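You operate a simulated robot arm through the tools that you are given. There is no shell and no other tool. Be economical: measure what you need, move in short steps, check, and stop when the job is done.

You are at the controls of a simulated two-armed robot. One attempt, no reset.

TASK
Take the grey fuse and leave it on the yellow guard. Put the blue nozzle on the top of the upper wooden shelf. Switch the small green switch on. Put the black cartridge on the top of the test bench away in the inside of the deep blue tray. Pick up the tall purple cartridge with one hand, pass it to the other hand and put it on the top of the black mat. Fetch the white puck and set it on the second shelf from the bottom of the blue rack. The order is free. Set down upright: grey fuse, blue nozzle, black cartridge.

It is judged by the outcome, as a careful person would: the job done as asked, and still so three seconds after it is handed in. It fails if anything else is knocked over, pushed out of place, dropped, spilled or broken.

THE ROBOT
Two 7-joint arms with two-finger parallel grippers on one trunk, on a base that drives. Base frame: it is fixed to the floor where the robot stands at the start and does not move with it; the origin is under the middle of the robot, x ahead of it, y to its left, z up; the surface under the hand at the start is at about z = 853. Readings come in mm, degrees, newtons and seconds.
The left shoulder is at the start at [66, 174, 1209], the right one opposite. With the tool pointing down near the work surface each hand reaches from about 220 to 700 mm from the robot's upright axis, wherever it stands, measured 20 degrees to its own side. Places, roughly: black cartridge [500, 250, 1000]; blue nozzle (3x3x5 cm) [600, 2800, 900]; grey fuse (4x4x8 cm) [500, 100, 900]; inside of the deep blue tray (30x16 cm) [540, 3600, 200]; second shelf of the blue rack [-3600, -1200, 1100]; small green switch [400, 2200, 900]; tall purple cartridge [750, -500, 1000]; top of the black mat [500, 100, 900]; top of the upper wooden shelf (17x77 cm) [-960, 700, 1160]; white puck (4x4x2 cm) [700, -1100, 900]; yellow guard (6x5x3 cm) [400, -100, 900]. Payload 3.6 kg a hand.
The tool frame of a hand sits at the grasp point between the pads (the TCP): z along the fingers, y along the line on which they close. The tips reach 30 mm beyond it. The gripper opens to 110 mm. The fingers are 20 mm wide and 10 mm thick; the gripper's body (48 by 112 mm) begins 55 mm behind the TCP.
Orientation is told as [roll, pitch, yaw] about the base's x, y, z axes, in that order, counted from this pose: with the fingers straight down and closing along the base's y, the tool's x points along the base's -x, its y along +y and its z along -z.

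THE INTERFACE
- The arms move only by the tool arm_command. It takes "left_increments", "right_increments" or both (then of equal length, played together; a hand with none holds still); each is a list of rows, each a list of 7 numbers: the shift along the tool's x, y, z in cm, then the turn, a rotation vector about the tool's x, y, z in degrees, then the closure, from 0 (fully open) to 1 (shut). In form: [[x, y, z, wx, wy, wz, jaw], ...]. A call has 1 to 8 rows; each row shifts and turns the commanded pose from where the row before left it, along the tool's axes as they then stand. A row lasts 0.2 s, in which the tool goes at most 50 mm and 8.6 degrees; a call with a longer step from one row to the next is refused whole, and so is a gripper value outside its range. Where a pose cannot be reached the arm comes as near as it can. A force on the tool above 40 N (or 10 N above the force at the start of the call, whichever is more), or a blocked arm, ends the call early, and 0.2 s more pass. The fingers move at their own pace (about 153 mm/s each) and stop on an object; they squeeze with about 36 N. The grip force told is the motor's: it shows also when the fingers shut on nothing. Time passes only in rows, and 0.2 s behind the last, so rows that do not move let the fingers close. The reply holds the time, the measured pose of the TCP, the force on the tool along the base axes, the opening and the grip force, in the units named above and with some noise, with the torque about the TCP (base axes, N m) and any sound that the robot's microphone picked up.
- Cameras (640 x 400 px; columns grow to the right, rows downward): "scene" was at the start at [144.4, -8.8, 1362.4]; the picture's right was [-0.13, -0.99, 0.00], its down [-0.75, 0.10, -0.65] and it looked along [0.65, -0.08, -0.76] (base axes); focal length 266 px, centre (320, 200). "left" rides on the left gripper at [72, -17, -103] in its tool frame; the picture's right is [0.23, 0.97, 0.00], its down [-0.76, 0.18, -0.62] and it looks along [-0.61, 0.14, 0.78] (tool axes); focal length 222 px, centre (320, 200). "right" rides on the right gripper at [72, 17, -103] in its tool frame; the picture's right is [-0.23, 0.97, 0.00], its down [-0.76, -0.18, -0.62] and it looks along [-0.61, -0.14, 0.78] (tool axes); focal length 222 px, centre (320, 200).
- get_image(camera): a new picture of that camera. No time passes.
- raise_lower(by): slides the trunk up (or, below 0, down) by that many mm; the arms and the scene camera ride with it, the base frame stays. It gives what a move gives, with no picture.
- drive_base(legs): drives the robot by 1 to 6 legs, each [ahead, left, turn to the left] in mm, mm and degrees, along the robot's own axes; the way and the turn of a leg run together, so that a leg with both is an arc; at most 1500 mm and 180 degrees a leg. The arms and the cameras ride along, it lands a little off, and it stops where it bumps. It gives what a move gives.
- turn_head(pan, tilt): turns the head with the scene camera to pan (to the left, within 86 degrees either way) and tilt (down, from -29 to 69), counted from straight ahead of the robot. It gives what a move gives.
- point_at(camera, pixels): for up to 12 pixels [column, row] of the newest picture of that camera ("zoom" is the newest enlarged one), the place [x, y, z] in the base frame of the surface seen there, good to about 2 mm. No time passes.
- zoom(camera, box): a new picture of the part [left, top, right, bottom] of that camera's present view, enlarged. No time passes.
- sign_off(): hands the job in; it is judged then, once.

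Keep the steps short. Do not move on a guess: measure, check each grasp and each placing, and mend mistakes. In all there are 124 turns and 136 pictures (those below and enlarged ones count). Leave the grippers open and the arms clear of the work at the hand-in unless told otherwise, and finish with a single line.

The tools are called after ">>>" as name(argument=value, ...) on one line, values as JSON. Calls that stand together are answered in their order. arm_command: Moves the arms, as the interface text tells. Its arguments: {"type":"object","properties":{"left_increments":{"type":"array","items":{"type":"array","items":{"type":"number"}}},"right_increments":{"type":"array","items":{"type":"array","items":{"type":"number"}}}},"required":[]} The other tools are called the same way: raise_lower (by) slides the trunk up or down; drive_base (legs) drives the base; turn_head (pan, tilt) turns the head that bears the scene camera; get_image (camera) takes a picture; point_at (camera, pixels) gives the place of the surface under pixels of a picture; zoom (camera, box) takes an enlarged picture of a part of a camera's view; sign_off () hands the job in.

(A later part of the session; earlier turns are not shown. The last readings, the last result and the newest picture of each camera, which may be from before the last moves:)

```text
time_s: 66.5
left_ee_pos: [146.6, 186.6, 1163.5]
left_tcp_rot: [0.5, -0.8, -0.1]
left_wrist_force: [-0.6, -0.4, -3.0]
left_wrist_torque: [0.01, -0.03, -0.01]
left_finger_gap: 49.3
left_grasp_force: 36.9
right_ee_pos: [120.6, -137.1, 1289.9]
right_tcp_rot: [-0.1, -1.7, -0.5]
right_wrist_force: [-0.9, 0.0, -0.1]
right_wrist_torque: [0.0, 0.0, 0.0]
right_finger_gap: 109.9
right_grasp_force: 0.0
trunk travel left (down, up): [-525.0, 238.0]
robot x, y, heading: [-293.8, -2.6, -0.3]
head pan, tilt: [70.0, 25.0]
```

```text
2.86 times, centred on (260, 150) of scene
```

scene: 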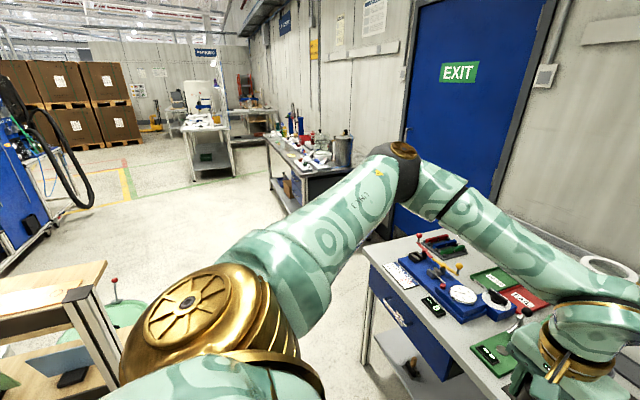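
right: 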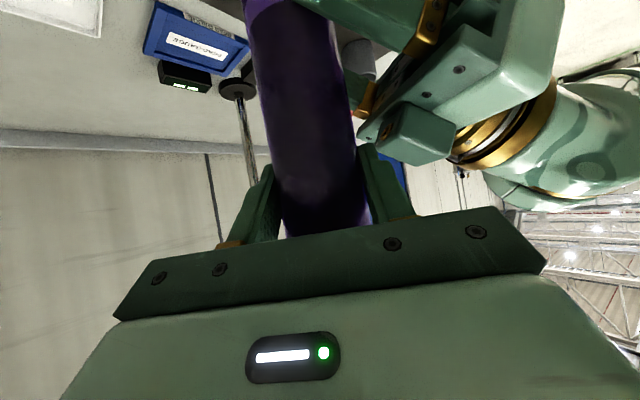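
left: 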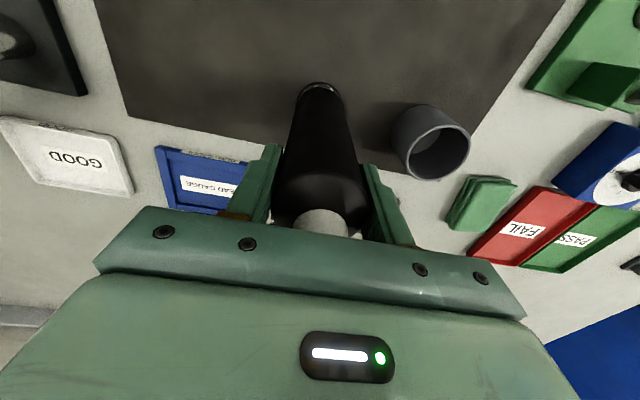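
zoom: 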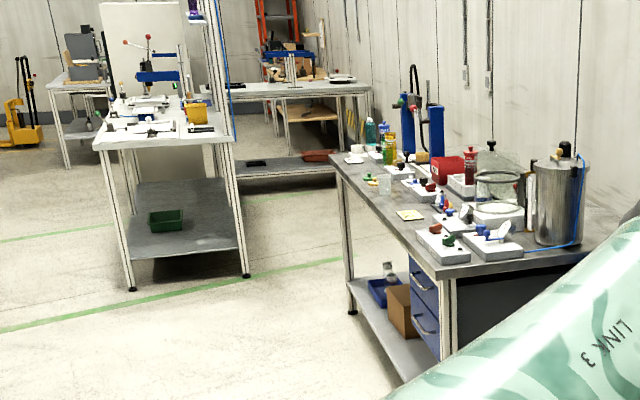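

The blue tray sits on bench 2's lower shelf, next to a cardboard box. I pull the left hand in a bit and drive left along the aisle at x≈-150.

>>> arm_command(left_increments=[[3.5, 0, 0, 0, 0, 0, 1], [3.5, 0, 0, 0, 0, 0, 1], [0, 0, 0, 0, 0, 0, 1]])

>>> drive_base(legs=[[150, 0, 0], [0, 1200, 0], [0, 1200, 0]])

>>> turn_head(pan=50, tilt=40)

>>> get_image(camera="scene")

```text
time_s: 67.3
left_ee_pos: [77.0, 185.6, 1163.1]
left_tcp_rot: [0.5, -0.7, 0.0]
left_wrist_force: [0.4, 0.2, -2.7]
left_wrist_torque: [-0.02, -0.01, -0.01]
left_finger_gap: 49.2
left_grasp_force: 36.4
right_ee_pos: [122.1, -138.8, 1289.0]
right_tcp_rot: [-0.3, -1.7, -0.4]
right_wrist_force: [0.2, -0.3, -0.6]
right_wrist_torque: [0.02, 0.03, -0.04]
right_finger_gap: 110.0
right_grasp_force: 0.1
trunk travel left (down, up): [-525.0, 238.0]
robot x, y, heading: [-295.6, -2.9, -0.5]
head pan, tilt: [70.0, 25.0]
```

```text
time_s: 80.1
left_ee_pos: [234.2, 2610.8, 1163.2]
left_tcp_rot: [0.5, -0.9, 0.1]
left_wrist_force: [0.8, 1.0, -2.5]
left_wrist_torque: [0.0, 0.03, 0.01]
left_finger_gap: 49.6
left_grasp_force: 36.1
right_ee_pos: [279.0, 2287.8, 1289.8]
right_tcp_rot: [-0.3, -1.9, -0.3]
right_wrist_force: [0.4, -0.5, -0.1]
right_wrist_torque: [0.01, 0.01, -0.01]
right_finger_gap: 109.9
right_grasp_force: 0.0
trunk travel left (down, up): [-525.0, 238.0]
robot x, y, heading: [-133.3, 2422.8, -0.3]
head pan, tilt: [70.0, 25.0]
```

```text
time_s: 81.0
left_ee_pos: [234.3, 2611.3, 1163.1]
left_tcp_rot: [0.5, -0.8, 0.2]
left_wrist_force: [-0.6, 0.2, -3.1]
left_wrist_torque: [0.0, -0.02, 0.03]
left_finger_gap: 49.4
left_grasp_force: 36.3
right_ee_pos: [279.6, 2288.8, 1289.2]
right_tcp_rot: [-0.3, -1.7, -0.3]
right_wrist_force: [-0.6, -0.4, 0.5]
right_wrist_torque: [-0.01, 0.0, -0.02]
right_finger_gap: 110.4
right_grasp_force: 0.0
trunk travel left (down, up): [-525.0, 238.0]
robot x, y, heading: [-134.1, 2423.7, -0.6]
head pan, tilt: [50.0, 40.0]
```

```text
71 pictures are left
```

scene: 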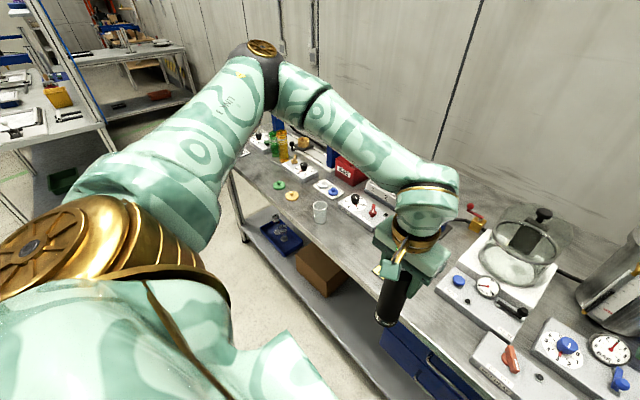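

The tray is visible at (280,238), with something in it. I drive 950 mm further left and look down at it.

>>> drive_base(legs=[[0, 950, 0]])

>>> turn_head(pan=10, tilt=58)

>>> get_image(camera="scene")

```text
time_s: 85.8
left_ee_pos: [240.3, 3546.6, 1162.9]
left_tcp_rot: [0.5, -0.7, 0.3]
left_wrist_force: [-0.3, -0.2, -2.4]
left_wrist_torque: [0.01, -0.01, -0.03]
left_finger_gap: 49.4
left_grasp_force: 36.1
right_ee_pos: [287.1, 3223.1, 1290.0]
right_tcp_rot: [-0.2, -1.8, -0.2]
right_wrist_force: [0.8, -0.5, 0.8]
right_wrist_torque: [0.03, 0.01, 0.0]
right_finger_gap: 109.8
right_grasp_force: 0.1
trunk travel left (down, up): [-525.0, 238.0]
robot x, y, heading: [-128.1, 3360.5, -0.4]
head pan, tilt: [50.0, 40.0]
```

```text
time_s: 86.9
left_ee_pos: [239.6, 3547.1, 1162.5]
left_tcp_rot: [0.5, -0.8, 0.4]
left_wrist_force: [0.8, 1.1, -2.9]
left_wrist_torque: [0.0, -0.02, 0.05]
left_finger_gap: 49.3
left_grasp_force: 35.9
right_ee_pos: [287.1, 3222.2, 1290.2]
right_tcp_rot: [-0.2, -1.8, -0.2]
right_wrist_force: [0.2, 0.4, 0.3]
right_wrist_torque: [-0.01, 0.03, 0.0]
right_finger_gap: 110.1
right_grasp_force: 0.0
trunk travel left (down, up): [-525.0, 238.0]
robot x, y, heading: [-125.8, 3359.9, -0.1]
head pan, tilt: [10.0, 58.0]
```

```text
70 pictures are left
```

scene: 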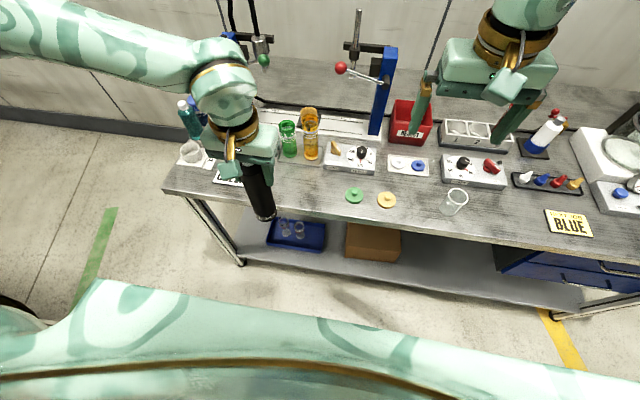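

>>> zoom(camera="scene", box=[210, 180, 430, 300])

>>> point_at(camera="scene", pixels=[[273, 222], [325, 225], [325, 248], [269, 246], [310, 236], [298, 230], [285, 228], [350, 205], [400, 218], [350, 245], [340, 270], [240, 250]])

```text
2.91 times, centred on (320, 240) of scene
```

zoom: 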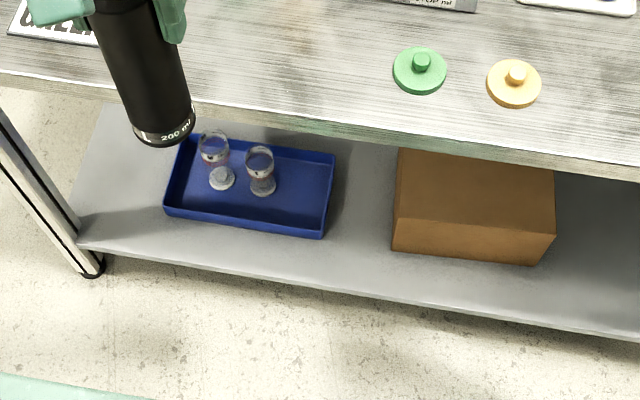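

```text
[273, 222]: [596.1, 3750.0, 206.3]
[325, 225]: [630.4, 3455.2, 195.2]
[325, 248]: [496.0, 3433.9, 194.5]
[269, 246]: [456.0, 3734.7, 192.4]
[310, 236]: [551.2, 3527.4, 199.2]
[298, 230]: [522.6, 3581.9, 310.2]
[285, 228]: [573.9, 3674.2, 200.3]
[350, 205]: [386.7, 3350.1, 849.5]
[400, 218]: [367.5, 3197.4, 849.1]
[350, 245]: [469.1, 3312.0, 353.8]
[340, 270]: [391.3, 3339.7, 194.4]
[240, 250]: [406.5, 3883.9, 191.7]
```

>>> point_at(camera="zoom", pixels=[[192, 138], [333, 154], [322, 234], [167, 208], [222, 183], [262, 188], [259, 152], [300, 180], [300, 200], [310, 215], [245, 205], [325, 165]])

```text
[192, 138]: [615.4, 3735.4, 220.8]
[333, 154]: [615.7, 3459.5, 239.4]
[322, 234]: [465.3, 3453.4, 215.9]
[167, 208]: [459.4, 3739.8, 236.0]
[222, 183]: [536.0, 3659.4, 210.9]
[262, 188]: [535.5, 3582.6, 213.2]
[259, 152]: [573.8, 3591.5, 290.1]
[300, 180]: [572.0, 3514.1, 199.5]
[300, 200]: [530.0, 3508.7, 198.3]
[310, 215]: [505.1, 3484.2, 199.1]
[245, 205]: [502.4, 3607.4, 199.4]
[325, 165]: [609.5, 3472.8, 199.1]
```

Tray: x 460–615, y 3455–3740, floor 199, rim ~238; glasses at about (550,3580) and (550,3660). The free spot is around (520,3507). I back off 100 mm, tuck the right hand, then lower the trunk in stages.

>>> drive_base(legs=[[-100, 0, 0]])

>>> arm_command(right_increments=[[4, -1, -3, 0, 0, 0, 0], [4, -1, -3, 0, 0, 0, 0], [0, 0, 0, 0, 0, 0, 0]])

>>> raise_lower(by=-300)

>>> turn_head(pan=8, tilt=45)

>>> get_image(camera="scene")

```text
time_s: 88.1
left_ee_pos: [138.6, 3547.5, 1162.6]
left_tcp_rot: [0.4, -0.7, 0.3]
left_wrist_force: [0.1, -0.2, -2.1]
left_wrist_torque: [0.02, -0.03, -0.03]
left_finger_gap: 49.5
left_grasp_force: 35.8
right_ee_pos: [184.0, 3224.2, 1290.3]
right_tcp_rot: [-0.2, -1.8, -0.2]
right_wrist_force: [-0.3, -0.1, 0.6]
right_wrist_torque: [0.03, -0.02, 0.01]
right_finger_gap: 110.0
right_grasp_force: 0.1
trunk travel left (down, up): [-525.0, 238.0]
robot x, y, heading: [-226.7, 3358.9, -0.3]
head pan, tilt: [10.0, 58.0]
```

```text
refused: row 1 steps farther than a row can; nothing moved
```

```text
time_s: 91.1
left_ee_pos: [137.8, 3547.7, 863.1]
left_tcp_rot: [0.6, -0.8, 0.4]
left_wrist_force: [-0.3, -0.6, -2.3]
left_wrist_torque: [0.03, 0.01, 0.03]
left_finger_gap: 49.5
left_grasp_force: 35.9
right_ee_pos: [184.6, 3222.9, 989.9]
right_tcp_rot: [-0.2, -1.8, -0.2]
right_wrist_force: [-0.1, -0.5, 0.6]
right_wrist_torque: [-0.05, 0.01, -0.01]
right_finger_gap: 109.9
right_grasp_force: 0.1
trunk travel left (down, up): [-225.0, 538.0]
robot x, y, heading: [-227.7, 3361.6, -0.4]
head pan, tilt: [10.0, 58.0]
```

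```text
time_s: 91.8
left_ee_pos: [138.0, 3547.8, 863.6]
left_tcp_rot: [0.6, -0.8, 0.4]
left_wrist_force: [0.2, -0.7, -3.0]
left_wrist_torque: [0.0, 0.02, 0.02]
left_finger_gap: 49.3
left_grasp_force: 35.7
right_ee_pos: [183.9, 3225.6, 990.0]
right_tcp_rot: [-0.2, -1.8, -0.2]
right_wrist_force: [0.3, 0.0, 0.3]
right_wrist_torque: [-0.02, 0.01, 0.0]
right_finger_gap: 109.9
right_grasp_force: 0.0
trunk travel left (down, up): [-225.0, 538.0]
robot x, y, heading: [-227.1, 3364.4, -0.2]
head pan, tilt: [8.0, 45.0]
```

```text
68 pictures are left
```

scene: 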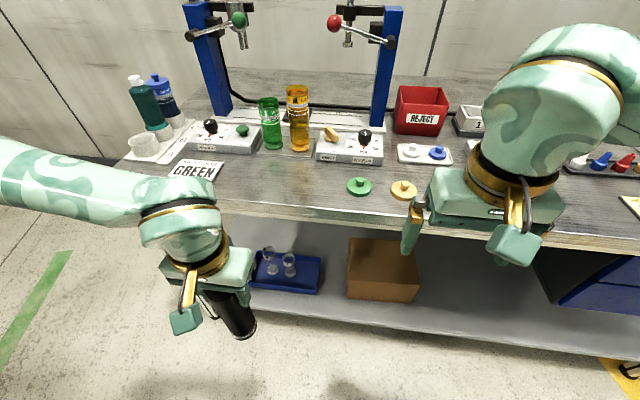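

>>> raise_lower(by=-225)

>>> arm_command(left_increments=[[0, 0, 4.5, 0, 0, 0, 1], [0, 0, 4.5, 0, 0, 0, 1], [0, 0, 4.5, 0, 0, 0, 1], [0, 0, 4.5, 0, 0, 0, 1], [0, 0, 4.5, 0, 0, 0, 1], [0, 0, 0, 0, 0, 0, 1]])

>>> get_image(camera="scene")

>>> get_image(camera="left")

```text
time_s: 94.2
left_ee_pos: [150.9, 3547.7, 589.3]
left_tcp_rot: [0.6, 12.0, 0.3]
left_wrist_force: [-0.3, 0.3, -2.9]
left_wrist_torque: [0.0, 0.01, 0.01]
left_finger_gap: 49.3
left_grasp_force: 35.9
right_ee_pos: [184.4, 3223.3, 765.1]
right_tcp_rot: [-0.2, -1.8, -0.2]
right_wrist_force: [-0.4, -0.2, 0.3]
right_wrist_torque: [0.05, 0.01, 0.01]
right_finger_gap: 110.3
right_grasp_force: 0.0
trunk travel left (down, up): [0.0, 763.0]
robot x, y, heading: [-232.0, 3358.9, -0.2]
head pan, tilt: [8.0, 45.0]
```

```text
time_s: 95.6
left_ee_pos: [103.3, 3549.2, 371.9]
left_tcp_rot: [0.6, 12.0, 0.3]
left_wrist_force: [0.4, -1.0, -2.7]
left_wrist_torque: [-0.01, 0.0, -0.04]
left_finger_gap: 49.8
left_grasp_force: 35.7
right_ee_pos: [184.9, 3223.8, 765.2]
right_tcp_rot: [-0.2, -1.7, -0.2]
right_wrist_force: [0.3, 0.1, 0.3]
right_wrist_torque: [0.0, 0.02, 0.02]
right_finger_gap: 109.9
right_grasp_force: 0.1
trunk travel left (down, up): [0.0, 763.0]
robot x, y, heading: [-227.1, 3365.2, -0.3]
head pan, tilt: [8.0, 45.0]
```

```text
67 pictures are left
```

scene: 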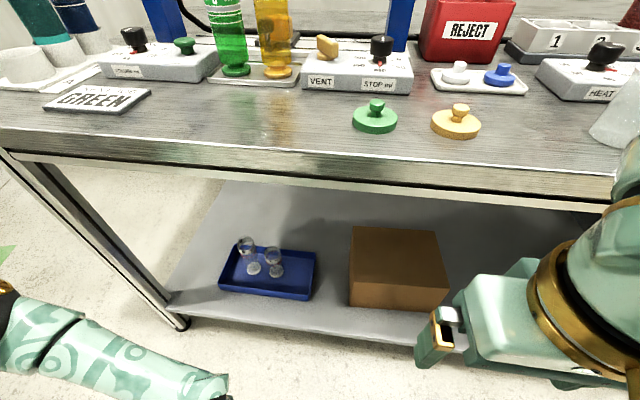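

```text
66 pictures are left
```

left: 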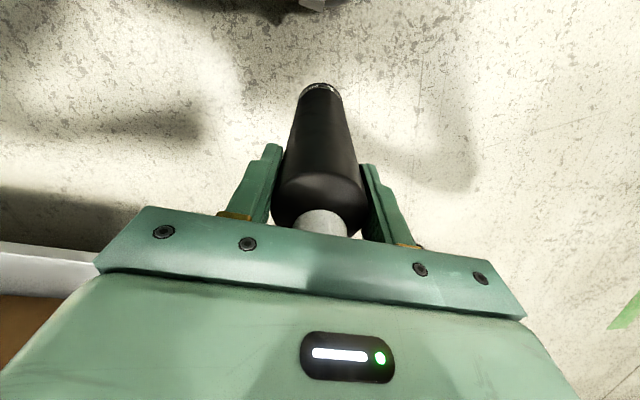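

The arm reached down, with pitch drifting to 12°. I straighten it to vertical and rise to z≈415.

>>> arm_command(left_increments=[[0, 0, -2.2, 0, -6, 0, 1], [0, 0, -2.2, 0, -6.4, 0, 1], [-2, 0, 0, 0, 0, 0, 1], [0, 0, 0, 0, 0, 0, 1]])

>>> turn_head(pan=15, tilt=52)

>>> get_image(camera="scene")

```text
time_s: 96.6
left_ee_pos: [144.7, 3538.2, 414.2]
left_tcp_rot: [0.6, -0.4, 0.2]
left_wrist_force: [-0.4, 0.7, -1.8]
left_wrist_torque: [-0.01, -0.01, 0.03]
left_finger_gap: 49.5
left_grasp_force: 36.3
left hand out of reach, approached as far as the arm can: row 2
right_ee_pos: [185.0, 3224.0, 764.8]
right_tcp_rot: [-0.2, -1.8, -0.1]
right_wrist_force: [0.3, -0.2, 0.3]
right_wrist_torque: [0.02, -0.01, 0.0]
right_finger_gap: 110.1
right_grasp_force: 0.1
trunk travel left (down, up): [0.0, 763.0]
robot x, y, heading: [-229.3, 3359.5, -0.2]
head pan, tilt: [8.0, 45.0]
```

```text
time_s: 97.3
left_ee_pos: [145.0, 3537.2, 413.2]
left_tcp_rot: [0.6, -0.5, 0.2]
left_wrist_force: [-0.9, 0.5, -3.4]
left_wrist_torque: [0.0, -0.04, 0.0]
left_finger_gap: 49.7
left_grasp_force: 35.8
right_ee_pos: [184.9, 3223.3, 764.3]
right_tcp_rot: [-0.2, -1.7, -0.2]
right_wrist_force: [0.5, -0.7, 0.4]
right_wrist_torque: [0.02, 0.0, 0.02]
right_finger_gap: 110.1
right_grasp_force: 0.1
trunk travel left (down, up): [0.0, 763.0]
robot x, y, heading: [-230.9, 3365.3, -0.1]
head pan, tilt: [15.0, 52.0]
```

```text
65 pictures are left
```

scene: 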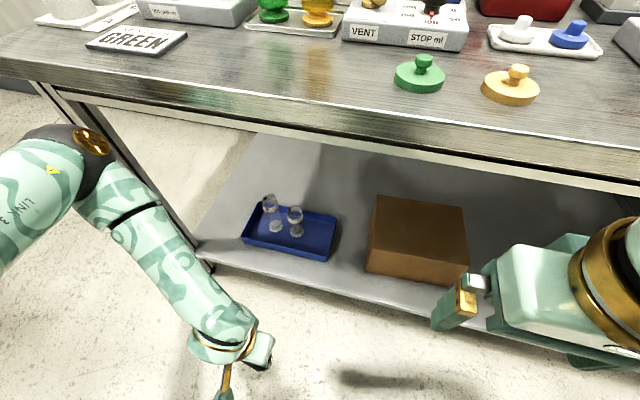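

>>> point_at(camera="scene", pixels=[[95, 142], [60, 140], [130, 200], [200, 290], [110, 130], [165, 190], [120, 115], [205, 265], [250, 335], [350, 148], [250, 130], [330, 165]])

>>> zoom(camera="scene", box=[230, 170, 350, 280])

```text
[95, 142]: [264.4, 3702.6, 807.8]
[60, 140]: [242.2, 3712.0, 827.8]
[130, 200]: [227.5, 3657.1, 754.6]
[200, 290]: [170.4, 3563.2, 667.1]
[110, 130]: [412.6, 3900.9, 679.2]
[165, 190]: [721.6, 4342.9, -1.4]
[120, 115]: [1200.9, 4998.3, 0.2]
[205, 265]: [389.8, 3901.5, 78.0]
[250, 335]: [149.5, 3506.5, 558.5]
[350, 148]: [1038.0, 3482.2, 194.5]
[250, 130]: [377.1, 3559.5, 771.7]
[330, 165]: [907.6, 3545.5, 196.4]
```

```text
3.64 times, centred on (290, 225) of scene
```

zoom: 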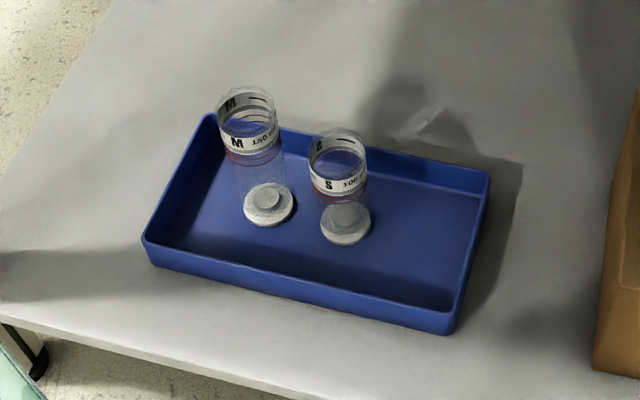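

Forearm and elbow are high near the bench edge, so I'll first stretch the arm forward (lowering the elbow), then drive in. I measure the glass and tray once more from here.

>>> point_at(camera="zoom", pixels=[[368, 225], [345, 235], [366, 160], [310, 165], [340, 135], [485, 175], [450, 322], [440, 300], [475, 190], [420, 240], [300, 285], [605, 365]])

>>> arm_command(left_increments=[[-4.3, -0.4, 0, 0, 0, 0, 1], [-4.3, -0.4, 0, 0, 0, 0, 1], [-4.3, -0.4, 0, 0, 0, 0, 1], [-4.3, -0.4, 0, 0, 0, 0, 1], [-3.5, -0.4, 0, 0, 0, 0, 1], [0, 0, 0, 0, 0, 0, 1]])

>>> get_image(camera="scene")

```text
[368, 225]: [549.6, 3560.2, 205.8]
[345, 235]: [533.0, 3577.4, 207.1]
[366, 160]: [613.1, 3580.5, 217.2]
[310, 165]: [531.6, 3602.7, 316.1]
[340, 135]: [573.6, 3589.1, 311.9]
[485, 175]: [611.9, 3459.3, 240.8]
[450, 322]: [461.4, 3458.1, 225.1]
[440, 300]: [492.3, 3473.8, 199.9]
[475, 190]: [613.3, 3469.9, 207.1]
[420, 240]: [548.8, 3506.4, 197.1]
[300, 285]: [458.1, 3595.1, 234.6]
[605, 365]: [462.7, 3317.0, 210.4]
```

```text
time_s: 98.7
left_ee_pos: [352.2, 3518.7, 414.7]
left_tcp_rot: [0.5, -0.4, 0.1]
left_wrist_force: [-0.5, -0.6, -3.0]
left_wrist_torque: [0.0, 0.01, -0.01]
left_finger_gap: 49.0
left_grasp_force: 36.2
right_ee_pos: [185.1, 3222.2, 764.1]
right_tcp_rot: [-0.2, -1.8, -0.2]
right_wrist_force: [-0.7, -0.4, 0.2]
right_wrist_torque: [0.03, -0.01, -0.03]
right_finger_gap: 109.7
right_grasp_force: 0.1
trunk travel left (down, up): [0.0, 763.0]
robot x, y, heading: [-229.5, 3359.9, -0.4]
head pan, tilt: [15.0, 52.0]
```

```text
63 pictures are left
```

scene: 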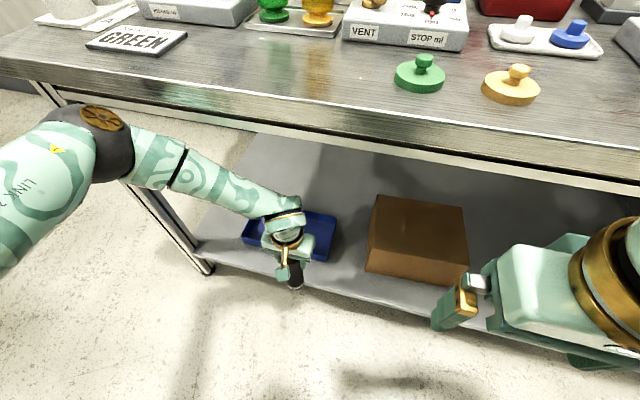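

>>> point_at(camera="scene", pixels=[[105, 118], [120, 140], [100, 165], [150, 140], [180, 155], [220, 180], [270, 200], [125, 120]])

>>> arm_command(left_increments=[[-4, -0.15, 0, 0, 0, 0, 1], [-4, -0.15, 0, 0, 0, 0, 1], [0, 0, 0, 0, 0, 0, 1]])

>>> get_image(camera="scene")

```text
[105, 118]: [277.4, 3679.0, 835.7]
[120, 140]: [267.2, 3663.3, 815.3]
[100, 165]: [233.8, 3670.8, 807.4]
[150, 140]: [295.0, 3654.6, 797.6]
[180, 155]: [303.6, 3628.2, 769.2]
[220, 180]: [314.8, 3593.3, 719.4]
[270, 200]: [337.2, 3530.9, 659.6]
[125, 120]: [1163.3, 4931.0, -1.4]
```

```text
time_s: 99.5
left_ee_pos: [430.8, 3516.1, 416.2]
left_tcp_rot: [0.6, -0.4, 0.2]
left_wrist_force: [0.8, -0.4, -2.5]
left_wrist_torque: [0.05, -0.01, 0.0]
left_finger_gap: 49.5
left_grasp_force: 35.9
right_ee_pos: [185.6, 3225.0, 763.9]
right_tcp_rot: [-0.3, -1.7, -0.3]
right_wrist_force: [0.4, 0.1, -0.3]
right_wrist_torque: [0.01, 0.02, 0.02]
right_finger_gap: 109.9
right_grasp_force: 0.1
trunk travel left (down, up): [0.0, 763.0]
robot x, y, heading: [-229.8, 3362.0, -0.3]
head pan, tilt: [15.0, 52.0]
```

```text
62 pictures are left
```

scene: 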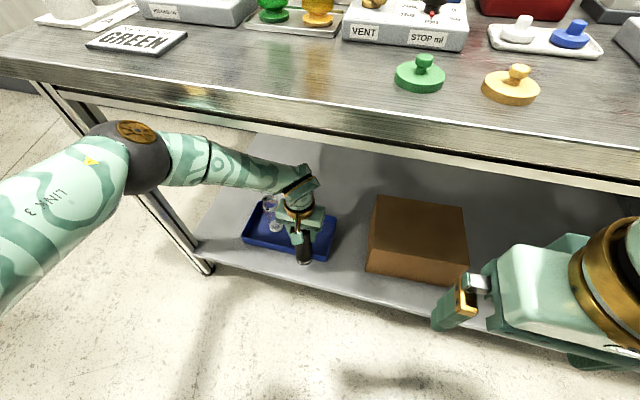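

The arm reaches farther than expected. I check forearm heights against the apron (bottom ≈760) before extending more.

>>> point_at(camera="scene", pixels=[[140, 128], [165, 140], [200, 145], [230, 155], [260, 165], [290, 170], [280, 150], [240, 128], [300, 142]])

>>> zoom(camera="scene", box=[100, 90, 360, 280])

```text
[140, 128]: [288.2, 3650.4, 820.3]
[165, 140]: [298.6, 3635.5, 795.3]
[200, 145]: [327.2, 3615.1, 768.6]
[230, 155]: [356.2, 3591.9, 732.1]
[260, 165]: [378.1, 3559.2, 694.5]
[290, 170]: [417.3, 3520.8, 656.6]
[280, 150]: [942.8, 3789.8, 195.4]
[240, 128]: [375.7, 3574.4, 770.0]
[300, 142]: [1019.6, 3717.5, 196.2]
```

```text
2.11 times, centred on (230, 185) of scene
```

zoom: 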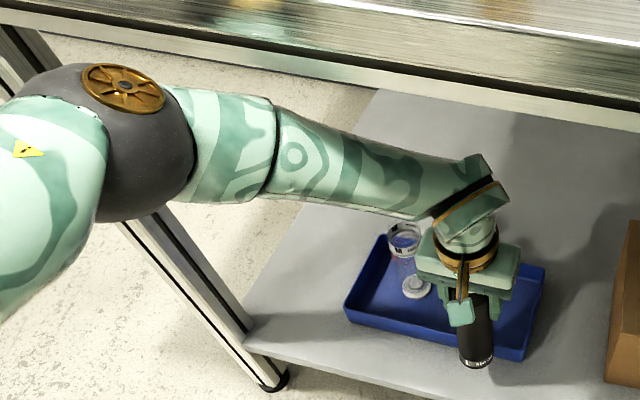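

>>> point_at(camera="zoom", pixels=[[300, 40], [300, 52], [300, 60], [300, 68], [300, 75], [300, 82], [400, 70], [400, 80], [400, 90], [400, 98]])

>>> arm_command(left_increments=[[-2.5, -0.2, 0.3, 0, 0, 0, 1], [-2, -0.2, 0.3, 0, 0, 0, 1], [0, 0, 0, 0, 0, 0, 1]])

>>> zoom(camera="scene", box=[100, 90, 360, 280])

```text
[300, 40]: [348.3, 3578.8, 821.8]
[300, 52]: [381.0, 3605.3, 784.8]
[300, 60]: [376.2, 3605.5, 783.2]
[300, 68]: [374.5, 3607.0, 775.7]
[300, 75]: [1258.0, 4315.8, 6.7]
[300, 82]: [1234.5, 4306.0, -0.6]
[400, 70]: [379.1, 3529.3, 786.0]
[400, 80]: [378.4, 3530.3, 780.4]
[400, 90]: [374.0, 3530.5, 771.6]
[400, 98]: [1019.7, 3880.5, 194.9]
```

```text
time_s: 100.3
left_ee_pos: [478.1, 3512.6, 410.2]
left_tcp_rot: [0.6, -0.4, 0.2]
left_wrist_force: [-0.1, -0.3, -2.4]
left_wrist_torque: [0.01, 0.02, -0.02]
left_finger_gap: 49.6
left_grasp_force: 35.6
right_ee_pos: [185.4, 3225.0, 763.8]
right_tcp_rot: [-0.2, -1.7, -0.2]
right_wrist_force: [-0.4, 0.3, -0.3]
right_wrist_torque: [-0.02, 0.0, -0.01]
right_finger_gap: 109.9
right_grasp_force: 0.1
trunk travel left (down, up): [0.0, 763.0]
robot x, y, heading: [-229.4, 3358.5, -0.3]
head pan, tilt: [15.0, 52.0]
```

```text
2.11 times, centred on (230, 185) of scene
```

zoom: 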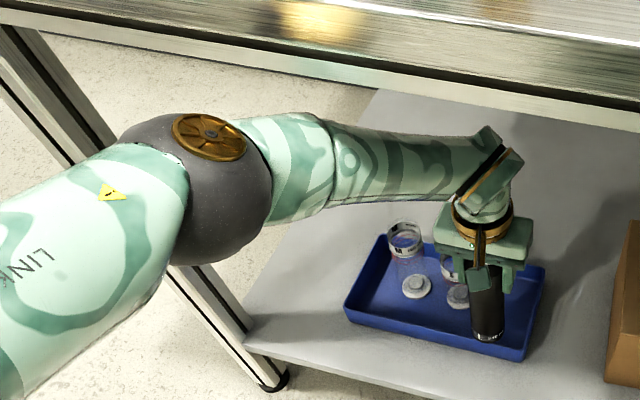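

>>> point_at(camera="zoom", pixels=[[200, 120], [260, 140], [290, 118], [320, 118], [350, 130], [390, 135], [430, 140], [470, 145], [485, 130], [265, 170]])

```text
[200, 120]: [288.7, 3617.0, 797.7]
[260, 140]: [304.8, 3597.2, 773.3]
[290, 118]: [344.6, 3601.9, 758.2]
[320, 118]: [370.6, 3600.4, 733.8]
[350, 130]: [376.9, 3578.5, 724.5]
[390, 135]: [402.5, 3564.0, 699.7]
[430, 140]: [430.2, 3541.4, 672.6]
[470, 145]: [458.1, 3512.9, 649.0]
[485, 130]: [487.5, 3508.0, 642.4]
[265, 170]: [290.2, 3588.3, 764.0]
```

Clearance at the rail is about 40 mm. I extend the last ~22 mm to (500,3509).

>>> arm_command(left_increments=[[-1.2, -0.15, 0, 0, 0, 0, 1], [-1.0, -0.15, 0, 0, 0, 0, 1], [0, 0, 0, 0, 0, 0, 1]])

>>> zoom(camera="scene", box=[200, 150, 360, 280])

>>> get_image(camera="left")

```text
time_s: 101.1
left_ee_pos: [499.0, 3509.7, 409.8]
left_tcp_rot: [0.6, -0.6, 0.2]
left_wrist_force: [-0.2, 0.7, -2.5]
left_wrist_torque: [-0.05, 0.0, 0.01]
left_finger_gap: 49.5
left_grasp_force: 36.2
right_ee_pos: [184.3, 3225.4, 763.7]
right_tcp_rot: [-0.3, -1.7, -0.2]
right_wrist_force: [-0.3, -0.7, 0.2]
right_wrist_torque: [0.01, 0.0, 0.03]
right_finger_gap: 110.0
right_grasp_force: 0.0
trunk travel left (down, up): [0.0, 763.0]
robot x, y, heading: [-231.6, 3360.9, -0.5]
head pan, tilt: [15.0, 52.0]
```

```text
3.08 times, centred on (280, 215) of scene
```

zoom: 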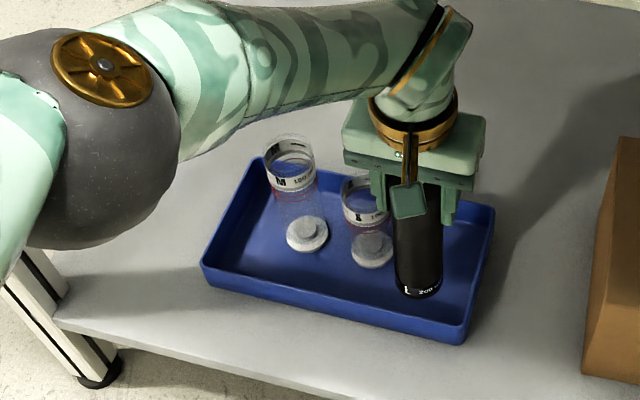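

```text
58 pictures are left
```

left: 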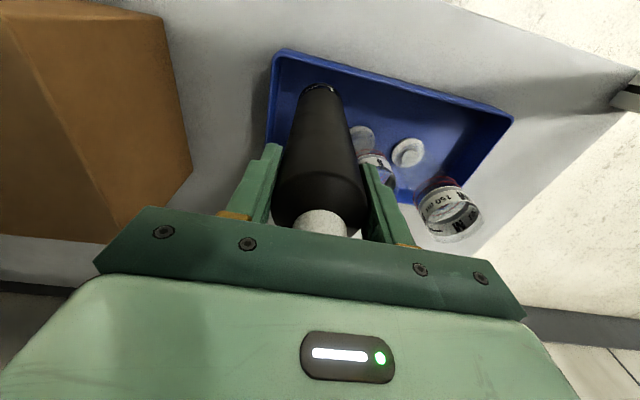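

Well placed. I shift 4 mm to the right and lower toward the tray floor.

>>> arm_command(left_increments=[[0, -0.4, 1.5, 0, 0, 0, 1], [0, 0, 2.0, 0, 0, 0, 1], [0, 0, 1.2, 0, 0, 0, 1], [0, 0, 0.5, 0, 0, 0, 1], [0, 0, 0.3, 0, 0, 0, 1], [0, 0, 0, 0, 0, 0, 1]])

>>> zoom(camera="scene", box=[200, 150, 360, 280])

>>> get_image(camera="left")

```text
time_s: 102.5
left_ee_pos: [488.4, 3516.2, 384.4]
left_tcp_rot: [0.7, -0.5, 0.3]
left_wrist_force: [0.4, -0.3, -2.9]
left_wrist_torque: [0.01, 0.0, -0.02]
left_finger_gap: 49.2
left_grasp_force: 35.5
left hand out of reach, approached as far as the arm can: row 1, 2, 3, 5
right_ee_pos: [184.7, 3224.8, 763.8]
right_tcp_rot: [-0.2, -1.8, -0.2]
right_wrist_force: [0.2, -0.4, -0.4]
right_wrist_torque: [0.01, 0.0, 0.01]
right_finger_gap: 109.9
right_grasp_force: 0.0
trunk travel left (down, up): [0.0, 763.0]
robot x, y, heading: [-231.2, 3360.3, -0.4]
head pan, tilt: [15.0, 52.0]
```

```text
3.08 times, centred on (280, 215) of scene
```

zoom: 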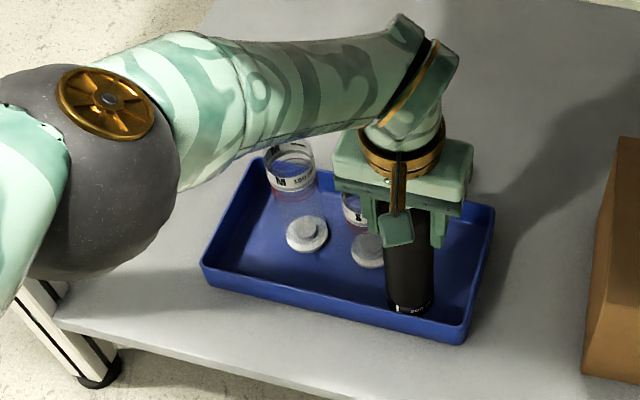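

```text
56 pictures are left
```

left: 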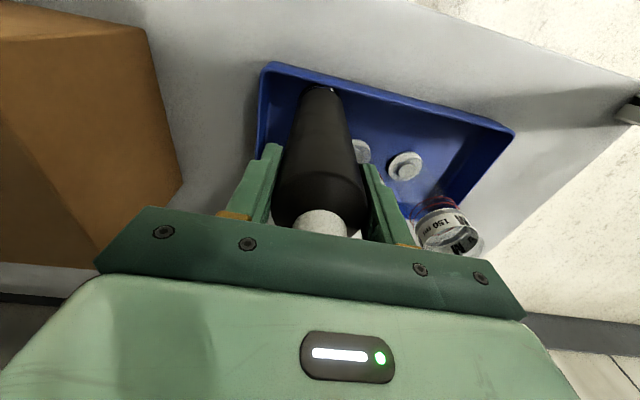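

Reach ends at (488,3516,384). I drive the base forward 30 mm, slow and small, then continue.

>>> drive_base(legs=[[30, -5, 0]])

>>> zoom(camera="scene", box=[100, 90, 360, 280])

>>> point_at(camera="zoom", pixels=[[200, 130], [260, 150], [290, 130], [330, 130], [370, 140], [410, 145], [230, 115]])

```text
time_s: 103.3
left_ee_pos: [519.8, 3510.1, 385.5]
left_tcp_rot: [0.7, -0.6, 0.0]
left_wrist_force: [1.6, 0.5, -3.4]
left_wrist_torque: [-0.03, 0.0, -0.04]
left_finger_gap: 49.3
left_grasp_force: 36.0
right_ee_pos: [215.4, 3217.8, 763.7]
right_tcp_rot: [-0.2, -1.6, -0.3]
right_wrist_force: [0.8, 0.0, -0.4]
right_wrist_torque: [-0.01, 0.02, 0.01]
right_finger_gap: 109.9
right_grasp_force: 0.1
trunk travel left (down, up): [0.0, 763.0]
robot x, y, heading: [-199.0, 3360.7, -0.7]
head pan, tilt: [15.0, 52.0]
```

```text
2.11 times, centred on (230, 185) of scene
```

zoom: 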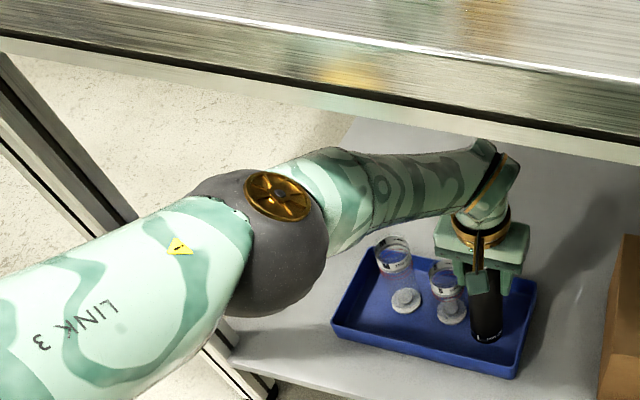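

```text
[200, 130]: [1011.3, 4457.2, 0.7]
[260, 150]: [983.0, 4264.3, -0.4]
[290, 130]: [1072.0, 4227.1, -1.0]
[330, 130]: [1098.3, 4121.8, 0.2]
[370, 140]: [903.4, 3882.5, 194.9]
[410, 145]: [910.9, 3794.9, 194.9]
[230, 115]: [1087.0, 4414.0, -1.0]
```

Now (520,3510,385). I lower the remaining ~30 mm, drifting 10 mm nearer to stay in reach.

>>> arm_command(left_increments=[[0.5, -0.2, 1.2, 0, 0, 0, 1], [0.5, 0, 1.0, 0, 0, 0, 1], [0, 0, 0.5, 0, 0, 0, 1], [0, 0, 0.3, 0, 0, 0, 1], [0, 0, 0.2, 0, 0, 0, 1], [0, 0, 0, 0, 0, 0, 1]])

>>> zoom(camera="scene", box=[200, 150, 360, 280])

>>> get_image(camera="left")

```text
time_s: 104.7
left_ee_pos: [502.7, 3509.7, 357.3]
left_tcp_rot: [0.7, -0.5, 0.0]
left_wrist_force: [0.7, 1.0, -3.2]
left_wrist_torque: [0.0, 0.01, -0.02]
left_finger_gap: 49.2
left_grasp_force: 36.4
left hand out of reach, approached as far as the arm can: row 3
right_ee_pos: [214.4, 3217.8, 763.5]
right_tcp_rot: [-0.2, -1.8, -0.2]
right_wrist_force: [0.5, -0.1, -0.1]
right_wrist_torque: [-0.04, -0.03, 0.04]
right_finger_gap: 109.7
right_grasp_force: 0.1
trunk travel left (down, up): [0.0, 763.0]
robot x, y, heading: [-196.3, 3359.2, -0.2]
head pan, tilt: [15.0, 52.0]
```

```text
3.08 times, centred on (280, 215) of scene
```

zoom: 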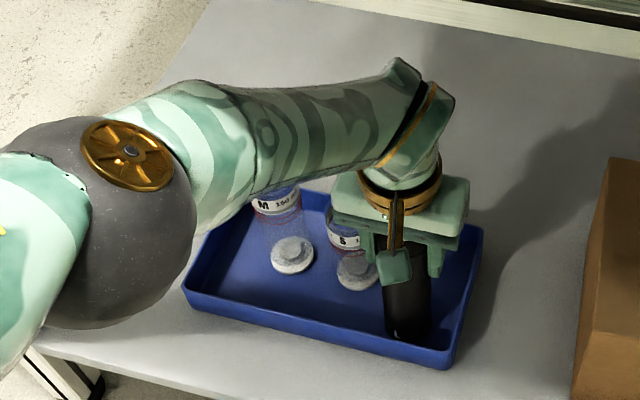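

```text
53 pictures are left
```

left: 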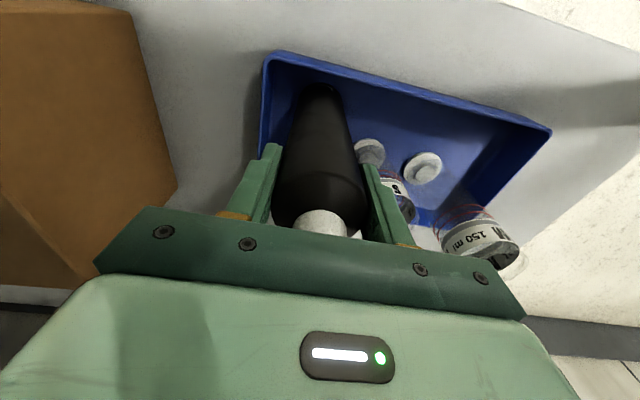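

Still ~2 mm above the floor (weight still felt). I lower a few more mm until contact.

>>> arm_command(left_increments=[[0, 0, 0.2, 0, 0, 0, 1], [0.1, 0, 0.2, 0, 0, 0, 1], [0, 0, 0, 0, 0, 0, 1]])

```text
time_s: 105.5
left_ee_pos: [501.8, 3509.6, 354.5]
left_tcp_rot: [0.8, -0.8, 0.1]
left_wrist_force: [2.6, 0.4, 8.6]
left_wrist_torque: [-0.23, -0.28, 0.07]
left_finger_gap: 49.6
left_grasp_force: 36.2
left hand out of reach, approached as far as the arm can: row 1
right_ee_pos: [213.0, 3218.0, 764.9]
right_tcp_rot: [-0.2, -1.8, -0.4]
right_wrist_force: [0.3, 0.1, -0.3]
right_wrist_torque: [-0.01, 0.02, 0.06]
right_finger_gap: 110.0
right_grasp_force: 0.1
trunk travel left (down, up): [0.0, 763.0]
robot x, y, heading: [-200.2, 3356.6, -0.6]
head pan, tilt: [15.0, 52.0]
```

Seated (8.6 N up). I open slightly, rise 15 mm and slide back out along −x, fingers passing either side of the cartridge.

>>> arm_command(left_increments=[[0, 0, -0.1, 0, 0, 0, 0.46], [0, 0, 0, 0, 0, 0, 0.44], [0, 0, -1.2, 0, 0, 0, 0.42], [2, 0, -0.3, 0, 0, 0, 0.42], [3, 0, 0, 0, 0, 0, 0.42], [4, 0, 0, 0, 0, 0, 0.42], [4, 0, 0, 0, 0, 0, 0.42]])

>>> get_image(camera="left")

>>> get_image(camera="scene")

```text
time_s: 107.1
left_ee_pos: [368.9, 3508.8, 369.8]
left_tcp_rot: [0.7, -0.6, 0.0]
left_wrist_force: [-0.5, 0.3, -0.6]
left_wrist_torque: [-0.01, 0.03, 0.02]
left_finger_gap: 63.9
left_grasp_force: 0.0
right_ee_pos: [214.7, 3218.4, 764.5]
right_tcp_rot: [-0.2, -1.8, -0.2]
right_wrist_force: [0.2, -0.1, -0.7]
right_wrist_torque: [0.02, -0.01, -0.02]
right_finger_gap: 109.9
right_grasp_force: 0.1
trunk travel left (down, up): [0.0, 763.0]
robot x, y, heading: [-201.1, 3356.6, -0.4]
head pan, tilt: [15.0, 52.0]
```

```text
52 pictures are left
```

left: 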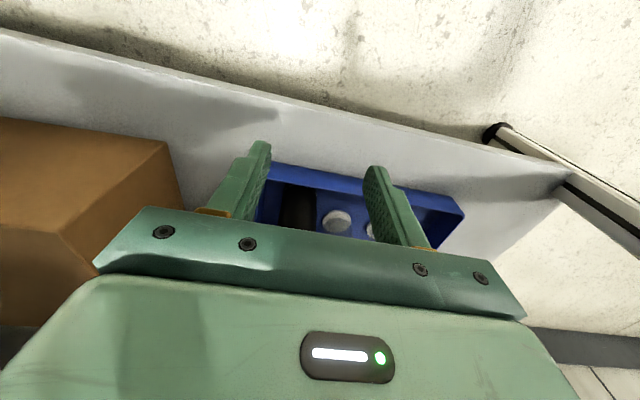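

```text
51 pictures are left
```

scene: 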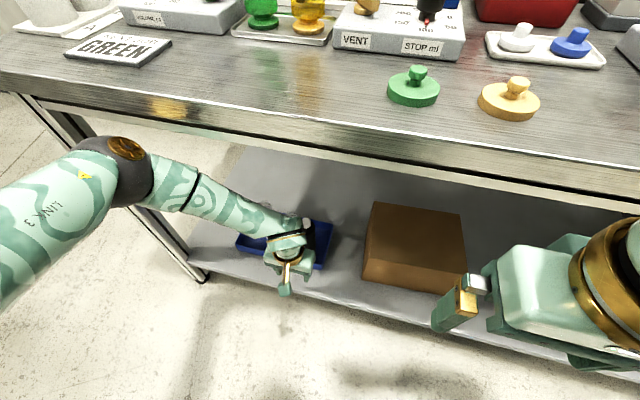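

Released. I back the base 250 mm out, then raise the trunk and check the tray.

>>> drive_base(legs=[[-250, 0, 0]])

>>> get_image(camera="scene")

>>> arm_command(left_increments=[[3, 0, -3.9, 0, 0, 0, 0], [3, 0, -3.9, 0, 0, 0, 0], [3, 0, -3.9, 0, 0, 0, 0], [0, 0, -4.8, 0, 0, 0, 0], [0, 0, -4.8, 0, 0, 0, 0], [0, 0, -4.8, 0, 0, 0, 0], [0, 0, -4.8, 0, 0, 0, 0]])

```text
time_s: 108.9
left_ee_pos: [119.1, 3514.9, 369.4]
left_tcp_rot: [0.7, -0.6, 0.5]
left_wrist_force: [0.1, -1.1, 0.2]
left_wrist_torque: [0.03, -0.04, -0.03]
left_finger_gap: 63.7
left_grasp_force: 0.0
right_ee_pos: [-34.9, 3222.2, 764.0]
right_tcp_rot: [-0.2, -1.8, 0.1]
right_wrist_force: [-0.5, 0.5, 0.7]
right_wrist_torque: [0.0, -0.02, 0.0]
right_finger_gap: 109.8
right_grasp_force: 0.0
trunk travel left (down, up): [0.0, 763.0]
robot x, y, heading: [-447.6, 3357.6, -0.4]
head pan, tilt: [15.0, 52.0]
```

```text
50 pictures are left
```

scene: 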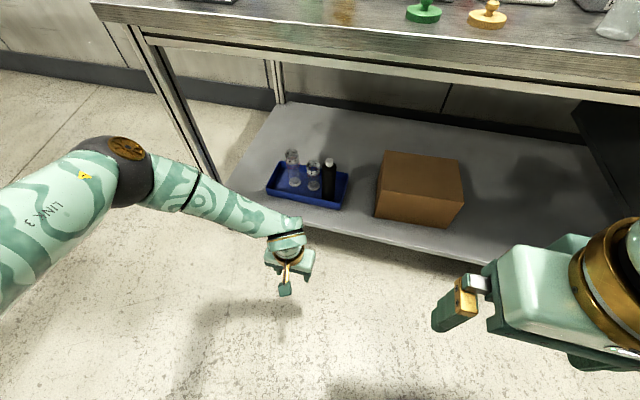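

```text
time_s: 110.5
left_ee_pos: [25.2, 3511.5, 677.0]
left_tcp_rot: [0.7, -0.6, 0.5]
left_wrist_force: [-0.9, -1.0, 0.6]
left_wrist_torque: [0.02, -0.05, 0.0]
left_finger_gap: 110.0
left_grasp_force: 0.1
right_ee_pos: [-34.2, 3223.2, 764.9]
right_tcp_rot: [-0.2, -1.8, 0.1]
right_wrist_force: [-0.2, 0.3, -0.1]
right_wrist_torque: [0.01, 0.02, -0.01]
right_finger_gap: 109.9
right_grasp_force: 0.1
trunk travel left (down, up): [0.0, 763.0]
robot x, y, heading: [-452.0, 3358.4, -0.1]
head pan, tilt: [15.0, 52.0]
```

The black cartridge stands upright in the tray beside the glasses. I raise the trunk 400 mm and drive to the nozzle's bench section, staying back at first.

>>> raise_lower(by=400)

>>> drive_base(legs=[[0, -750, 0], [330, 0, 0]])

>>> turn_head(pan=0, tilt=38)

>>> get_image(camera="scene")

```text
time_s: 114.4
left_ee_pos: [26.5, 3510.7, 1075.7]
left_tcp_rot: [0.7, -0.6, 0.5]
left_wrist_force: [0.5, 0.4, 0.0]
left_wrist_torque: [0.02, 0.03, -0.02]
left_finger_gap: 110.0
left_grasp_force: 0.2
right_ee_pos: [-33.7, 3222.1, 1164.5]
right_tcp_rot: [-0.1, -1.7, 0.2]
right_wrist_force: [-0.3, 0.5, 1.1]
right_wrist_torque: [0.01, 0.0, 0.03]
right_finger_gap: 110.2
right_grasp_force: 0.0
trunk travel left (down, up): [-400.0, 363.0]
robot x, y, heading: [-445.8, 3358.4, -0.1]
head pan, tilt: [15.0, 52.0]
```

```text
time_s: 120.2
left_ee_pos: [357.4, 2767.3, 1077.8]
left_tcp_rot: [0.7, -0.6, 0.6]
left_wrist_force: [0.6, -1.2, 0.6]
left_wrist_torque: [0.02, 0.02, -0.02]
left_finger_gap: 109.9
left_grasp_force: 0.0
right_ee_pos: [297.3, 2478.7, 1164.0]
right_tcp_rot: [-0.3, -1.7, 0.2]
right_wrist_force: [0.3, 0.1, 0.1]
right_wrist_torque: [0.01, 0.01, -0.01]
right_finger_gap: 110.3
right_grasp_force: 0.0
trunk travel left (down, up): [-400.0, 363.0]
robot x, y, heading: [-115.3, 2615.8, -0.4]
head pan, tilt: [15.0, 52.0]
```

```text
time_s: 121.0
left_ee_pos: [356.4, 2766.0, 1077.3]
left_tcp_rot: [0.8, -0.7, 0.6]
left_wrist_force: [0.3, 0.0, 0.1]
left_wrist_torque: [-0.01, -0.01, 0.0]
left_finger_gap: 110.3
left_grasp_force: 0.1
right_ee_pos: [297.3, 2478.1, 1165.3]
right_tcp_rot: [-0.3, -1.8, 0.1]
right_wrist_force: [0.3, 0.0, -0.1]
right_wrist_torque: [0.01, 0.0, 0.0]
right_finger_gap: 110.0
right_grasp_force: 0.1
trunk travel left (down, up): [-400.0, 363.0]
robot x, y, heading: [-117.3, 2614.9, -0.1]
head pan, tilt: [0.0, 38.0]
```

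```text
49 pictures are left
```

scene: 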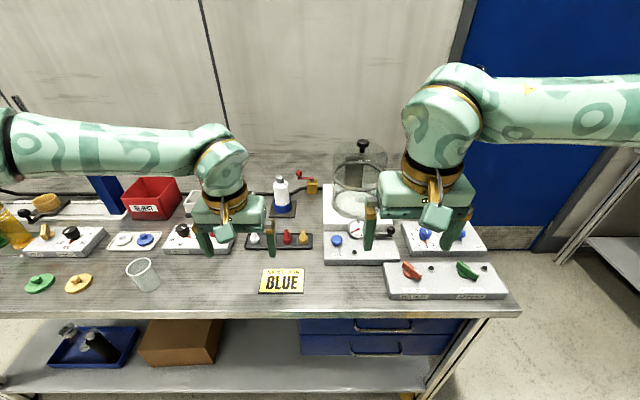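

I see the nozzle row near (278,238) and a panel with red and green switches near (435,275). I look closer at both.

>>> zoom(camera="scene", box=[370, 215, 520, 305])

>>> zoom(camera="left", box=[120, 0, 440, 240])

```text
4.27 times, centred on (445, 260) of scene
```

zoom: 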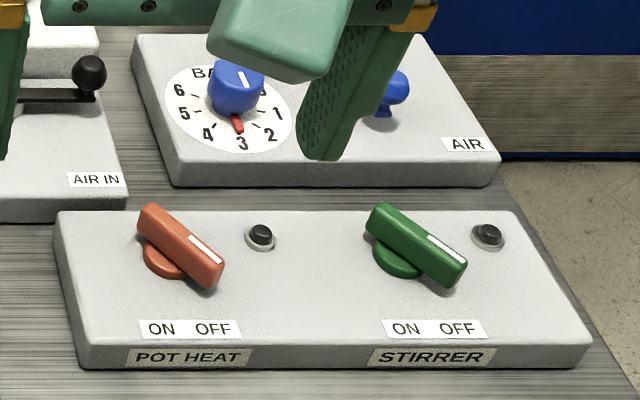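

```text
1.67 times, centred on (280, 120) of left
```

zoom: 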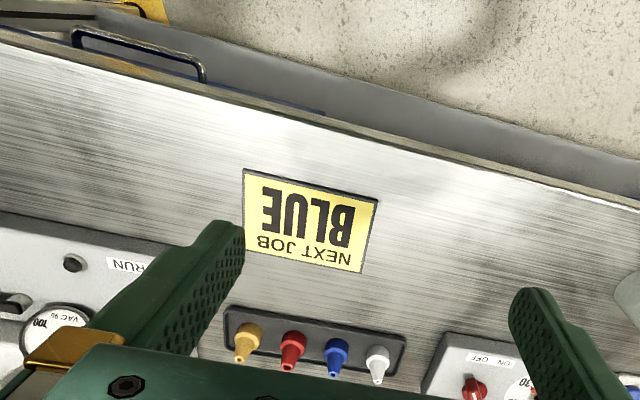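

The green STIRRER knob points to OFF; it must turn clockwise to ON. I measure the knob bar and the nozzle.

>>> point_at(camera="zoom", pixels=[[337, 345], [335, 368], [290, 345], [245, 340], [378, 355], [350, 325], [320, 318], [315, 345], [357, 352], [375, 400], [300, 380]])

>>> zoom(camera="scene", box=[445, 245, 505, 300])

>>> point_at(camera="zoom", pixels=[[105, 120], [130, 150], [180, 165], [240, 200], [290, 240], [150, 130], [250, 240], [120, 210], [180, 350], [330, 350], [400, 220]])

```text
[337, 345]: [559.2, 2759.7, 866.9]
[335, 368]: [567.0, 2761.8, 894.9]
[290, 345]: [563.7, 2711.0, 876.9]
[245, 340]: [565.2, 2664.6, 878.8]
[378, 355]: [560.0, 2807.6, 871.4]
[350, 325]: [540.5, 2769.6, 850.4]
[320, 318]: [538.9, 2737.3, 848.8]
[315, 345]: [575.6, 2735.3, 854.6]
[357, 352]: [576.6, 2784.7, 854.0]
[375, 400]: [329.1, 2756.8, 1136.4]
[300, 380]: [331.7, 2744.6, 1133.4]
```

```text
7.27 times, centred on (475, 272) of scene
```

zoom: 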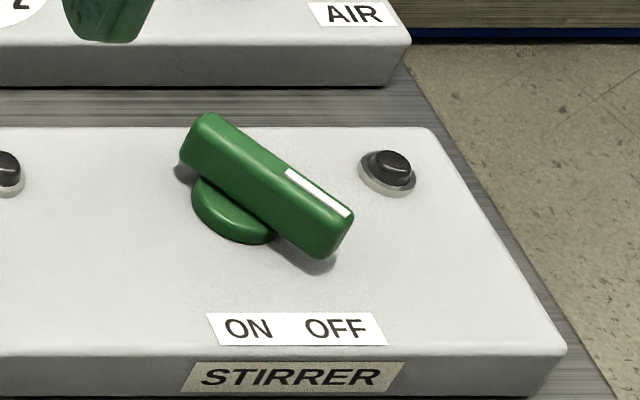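

```text
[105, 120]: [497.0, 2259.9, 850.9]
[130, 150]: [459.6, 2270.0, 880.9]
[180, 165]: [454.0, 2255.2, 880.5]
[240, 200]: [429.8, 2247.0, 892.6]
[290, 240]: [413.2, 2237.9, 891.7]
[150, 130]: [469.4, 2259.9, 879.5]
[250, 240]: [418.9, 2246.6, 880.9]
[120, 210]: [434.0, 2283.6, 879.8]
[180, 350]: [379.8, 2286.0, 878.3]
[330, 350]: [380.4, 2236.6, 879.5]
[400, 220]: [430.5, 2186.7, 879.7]
```

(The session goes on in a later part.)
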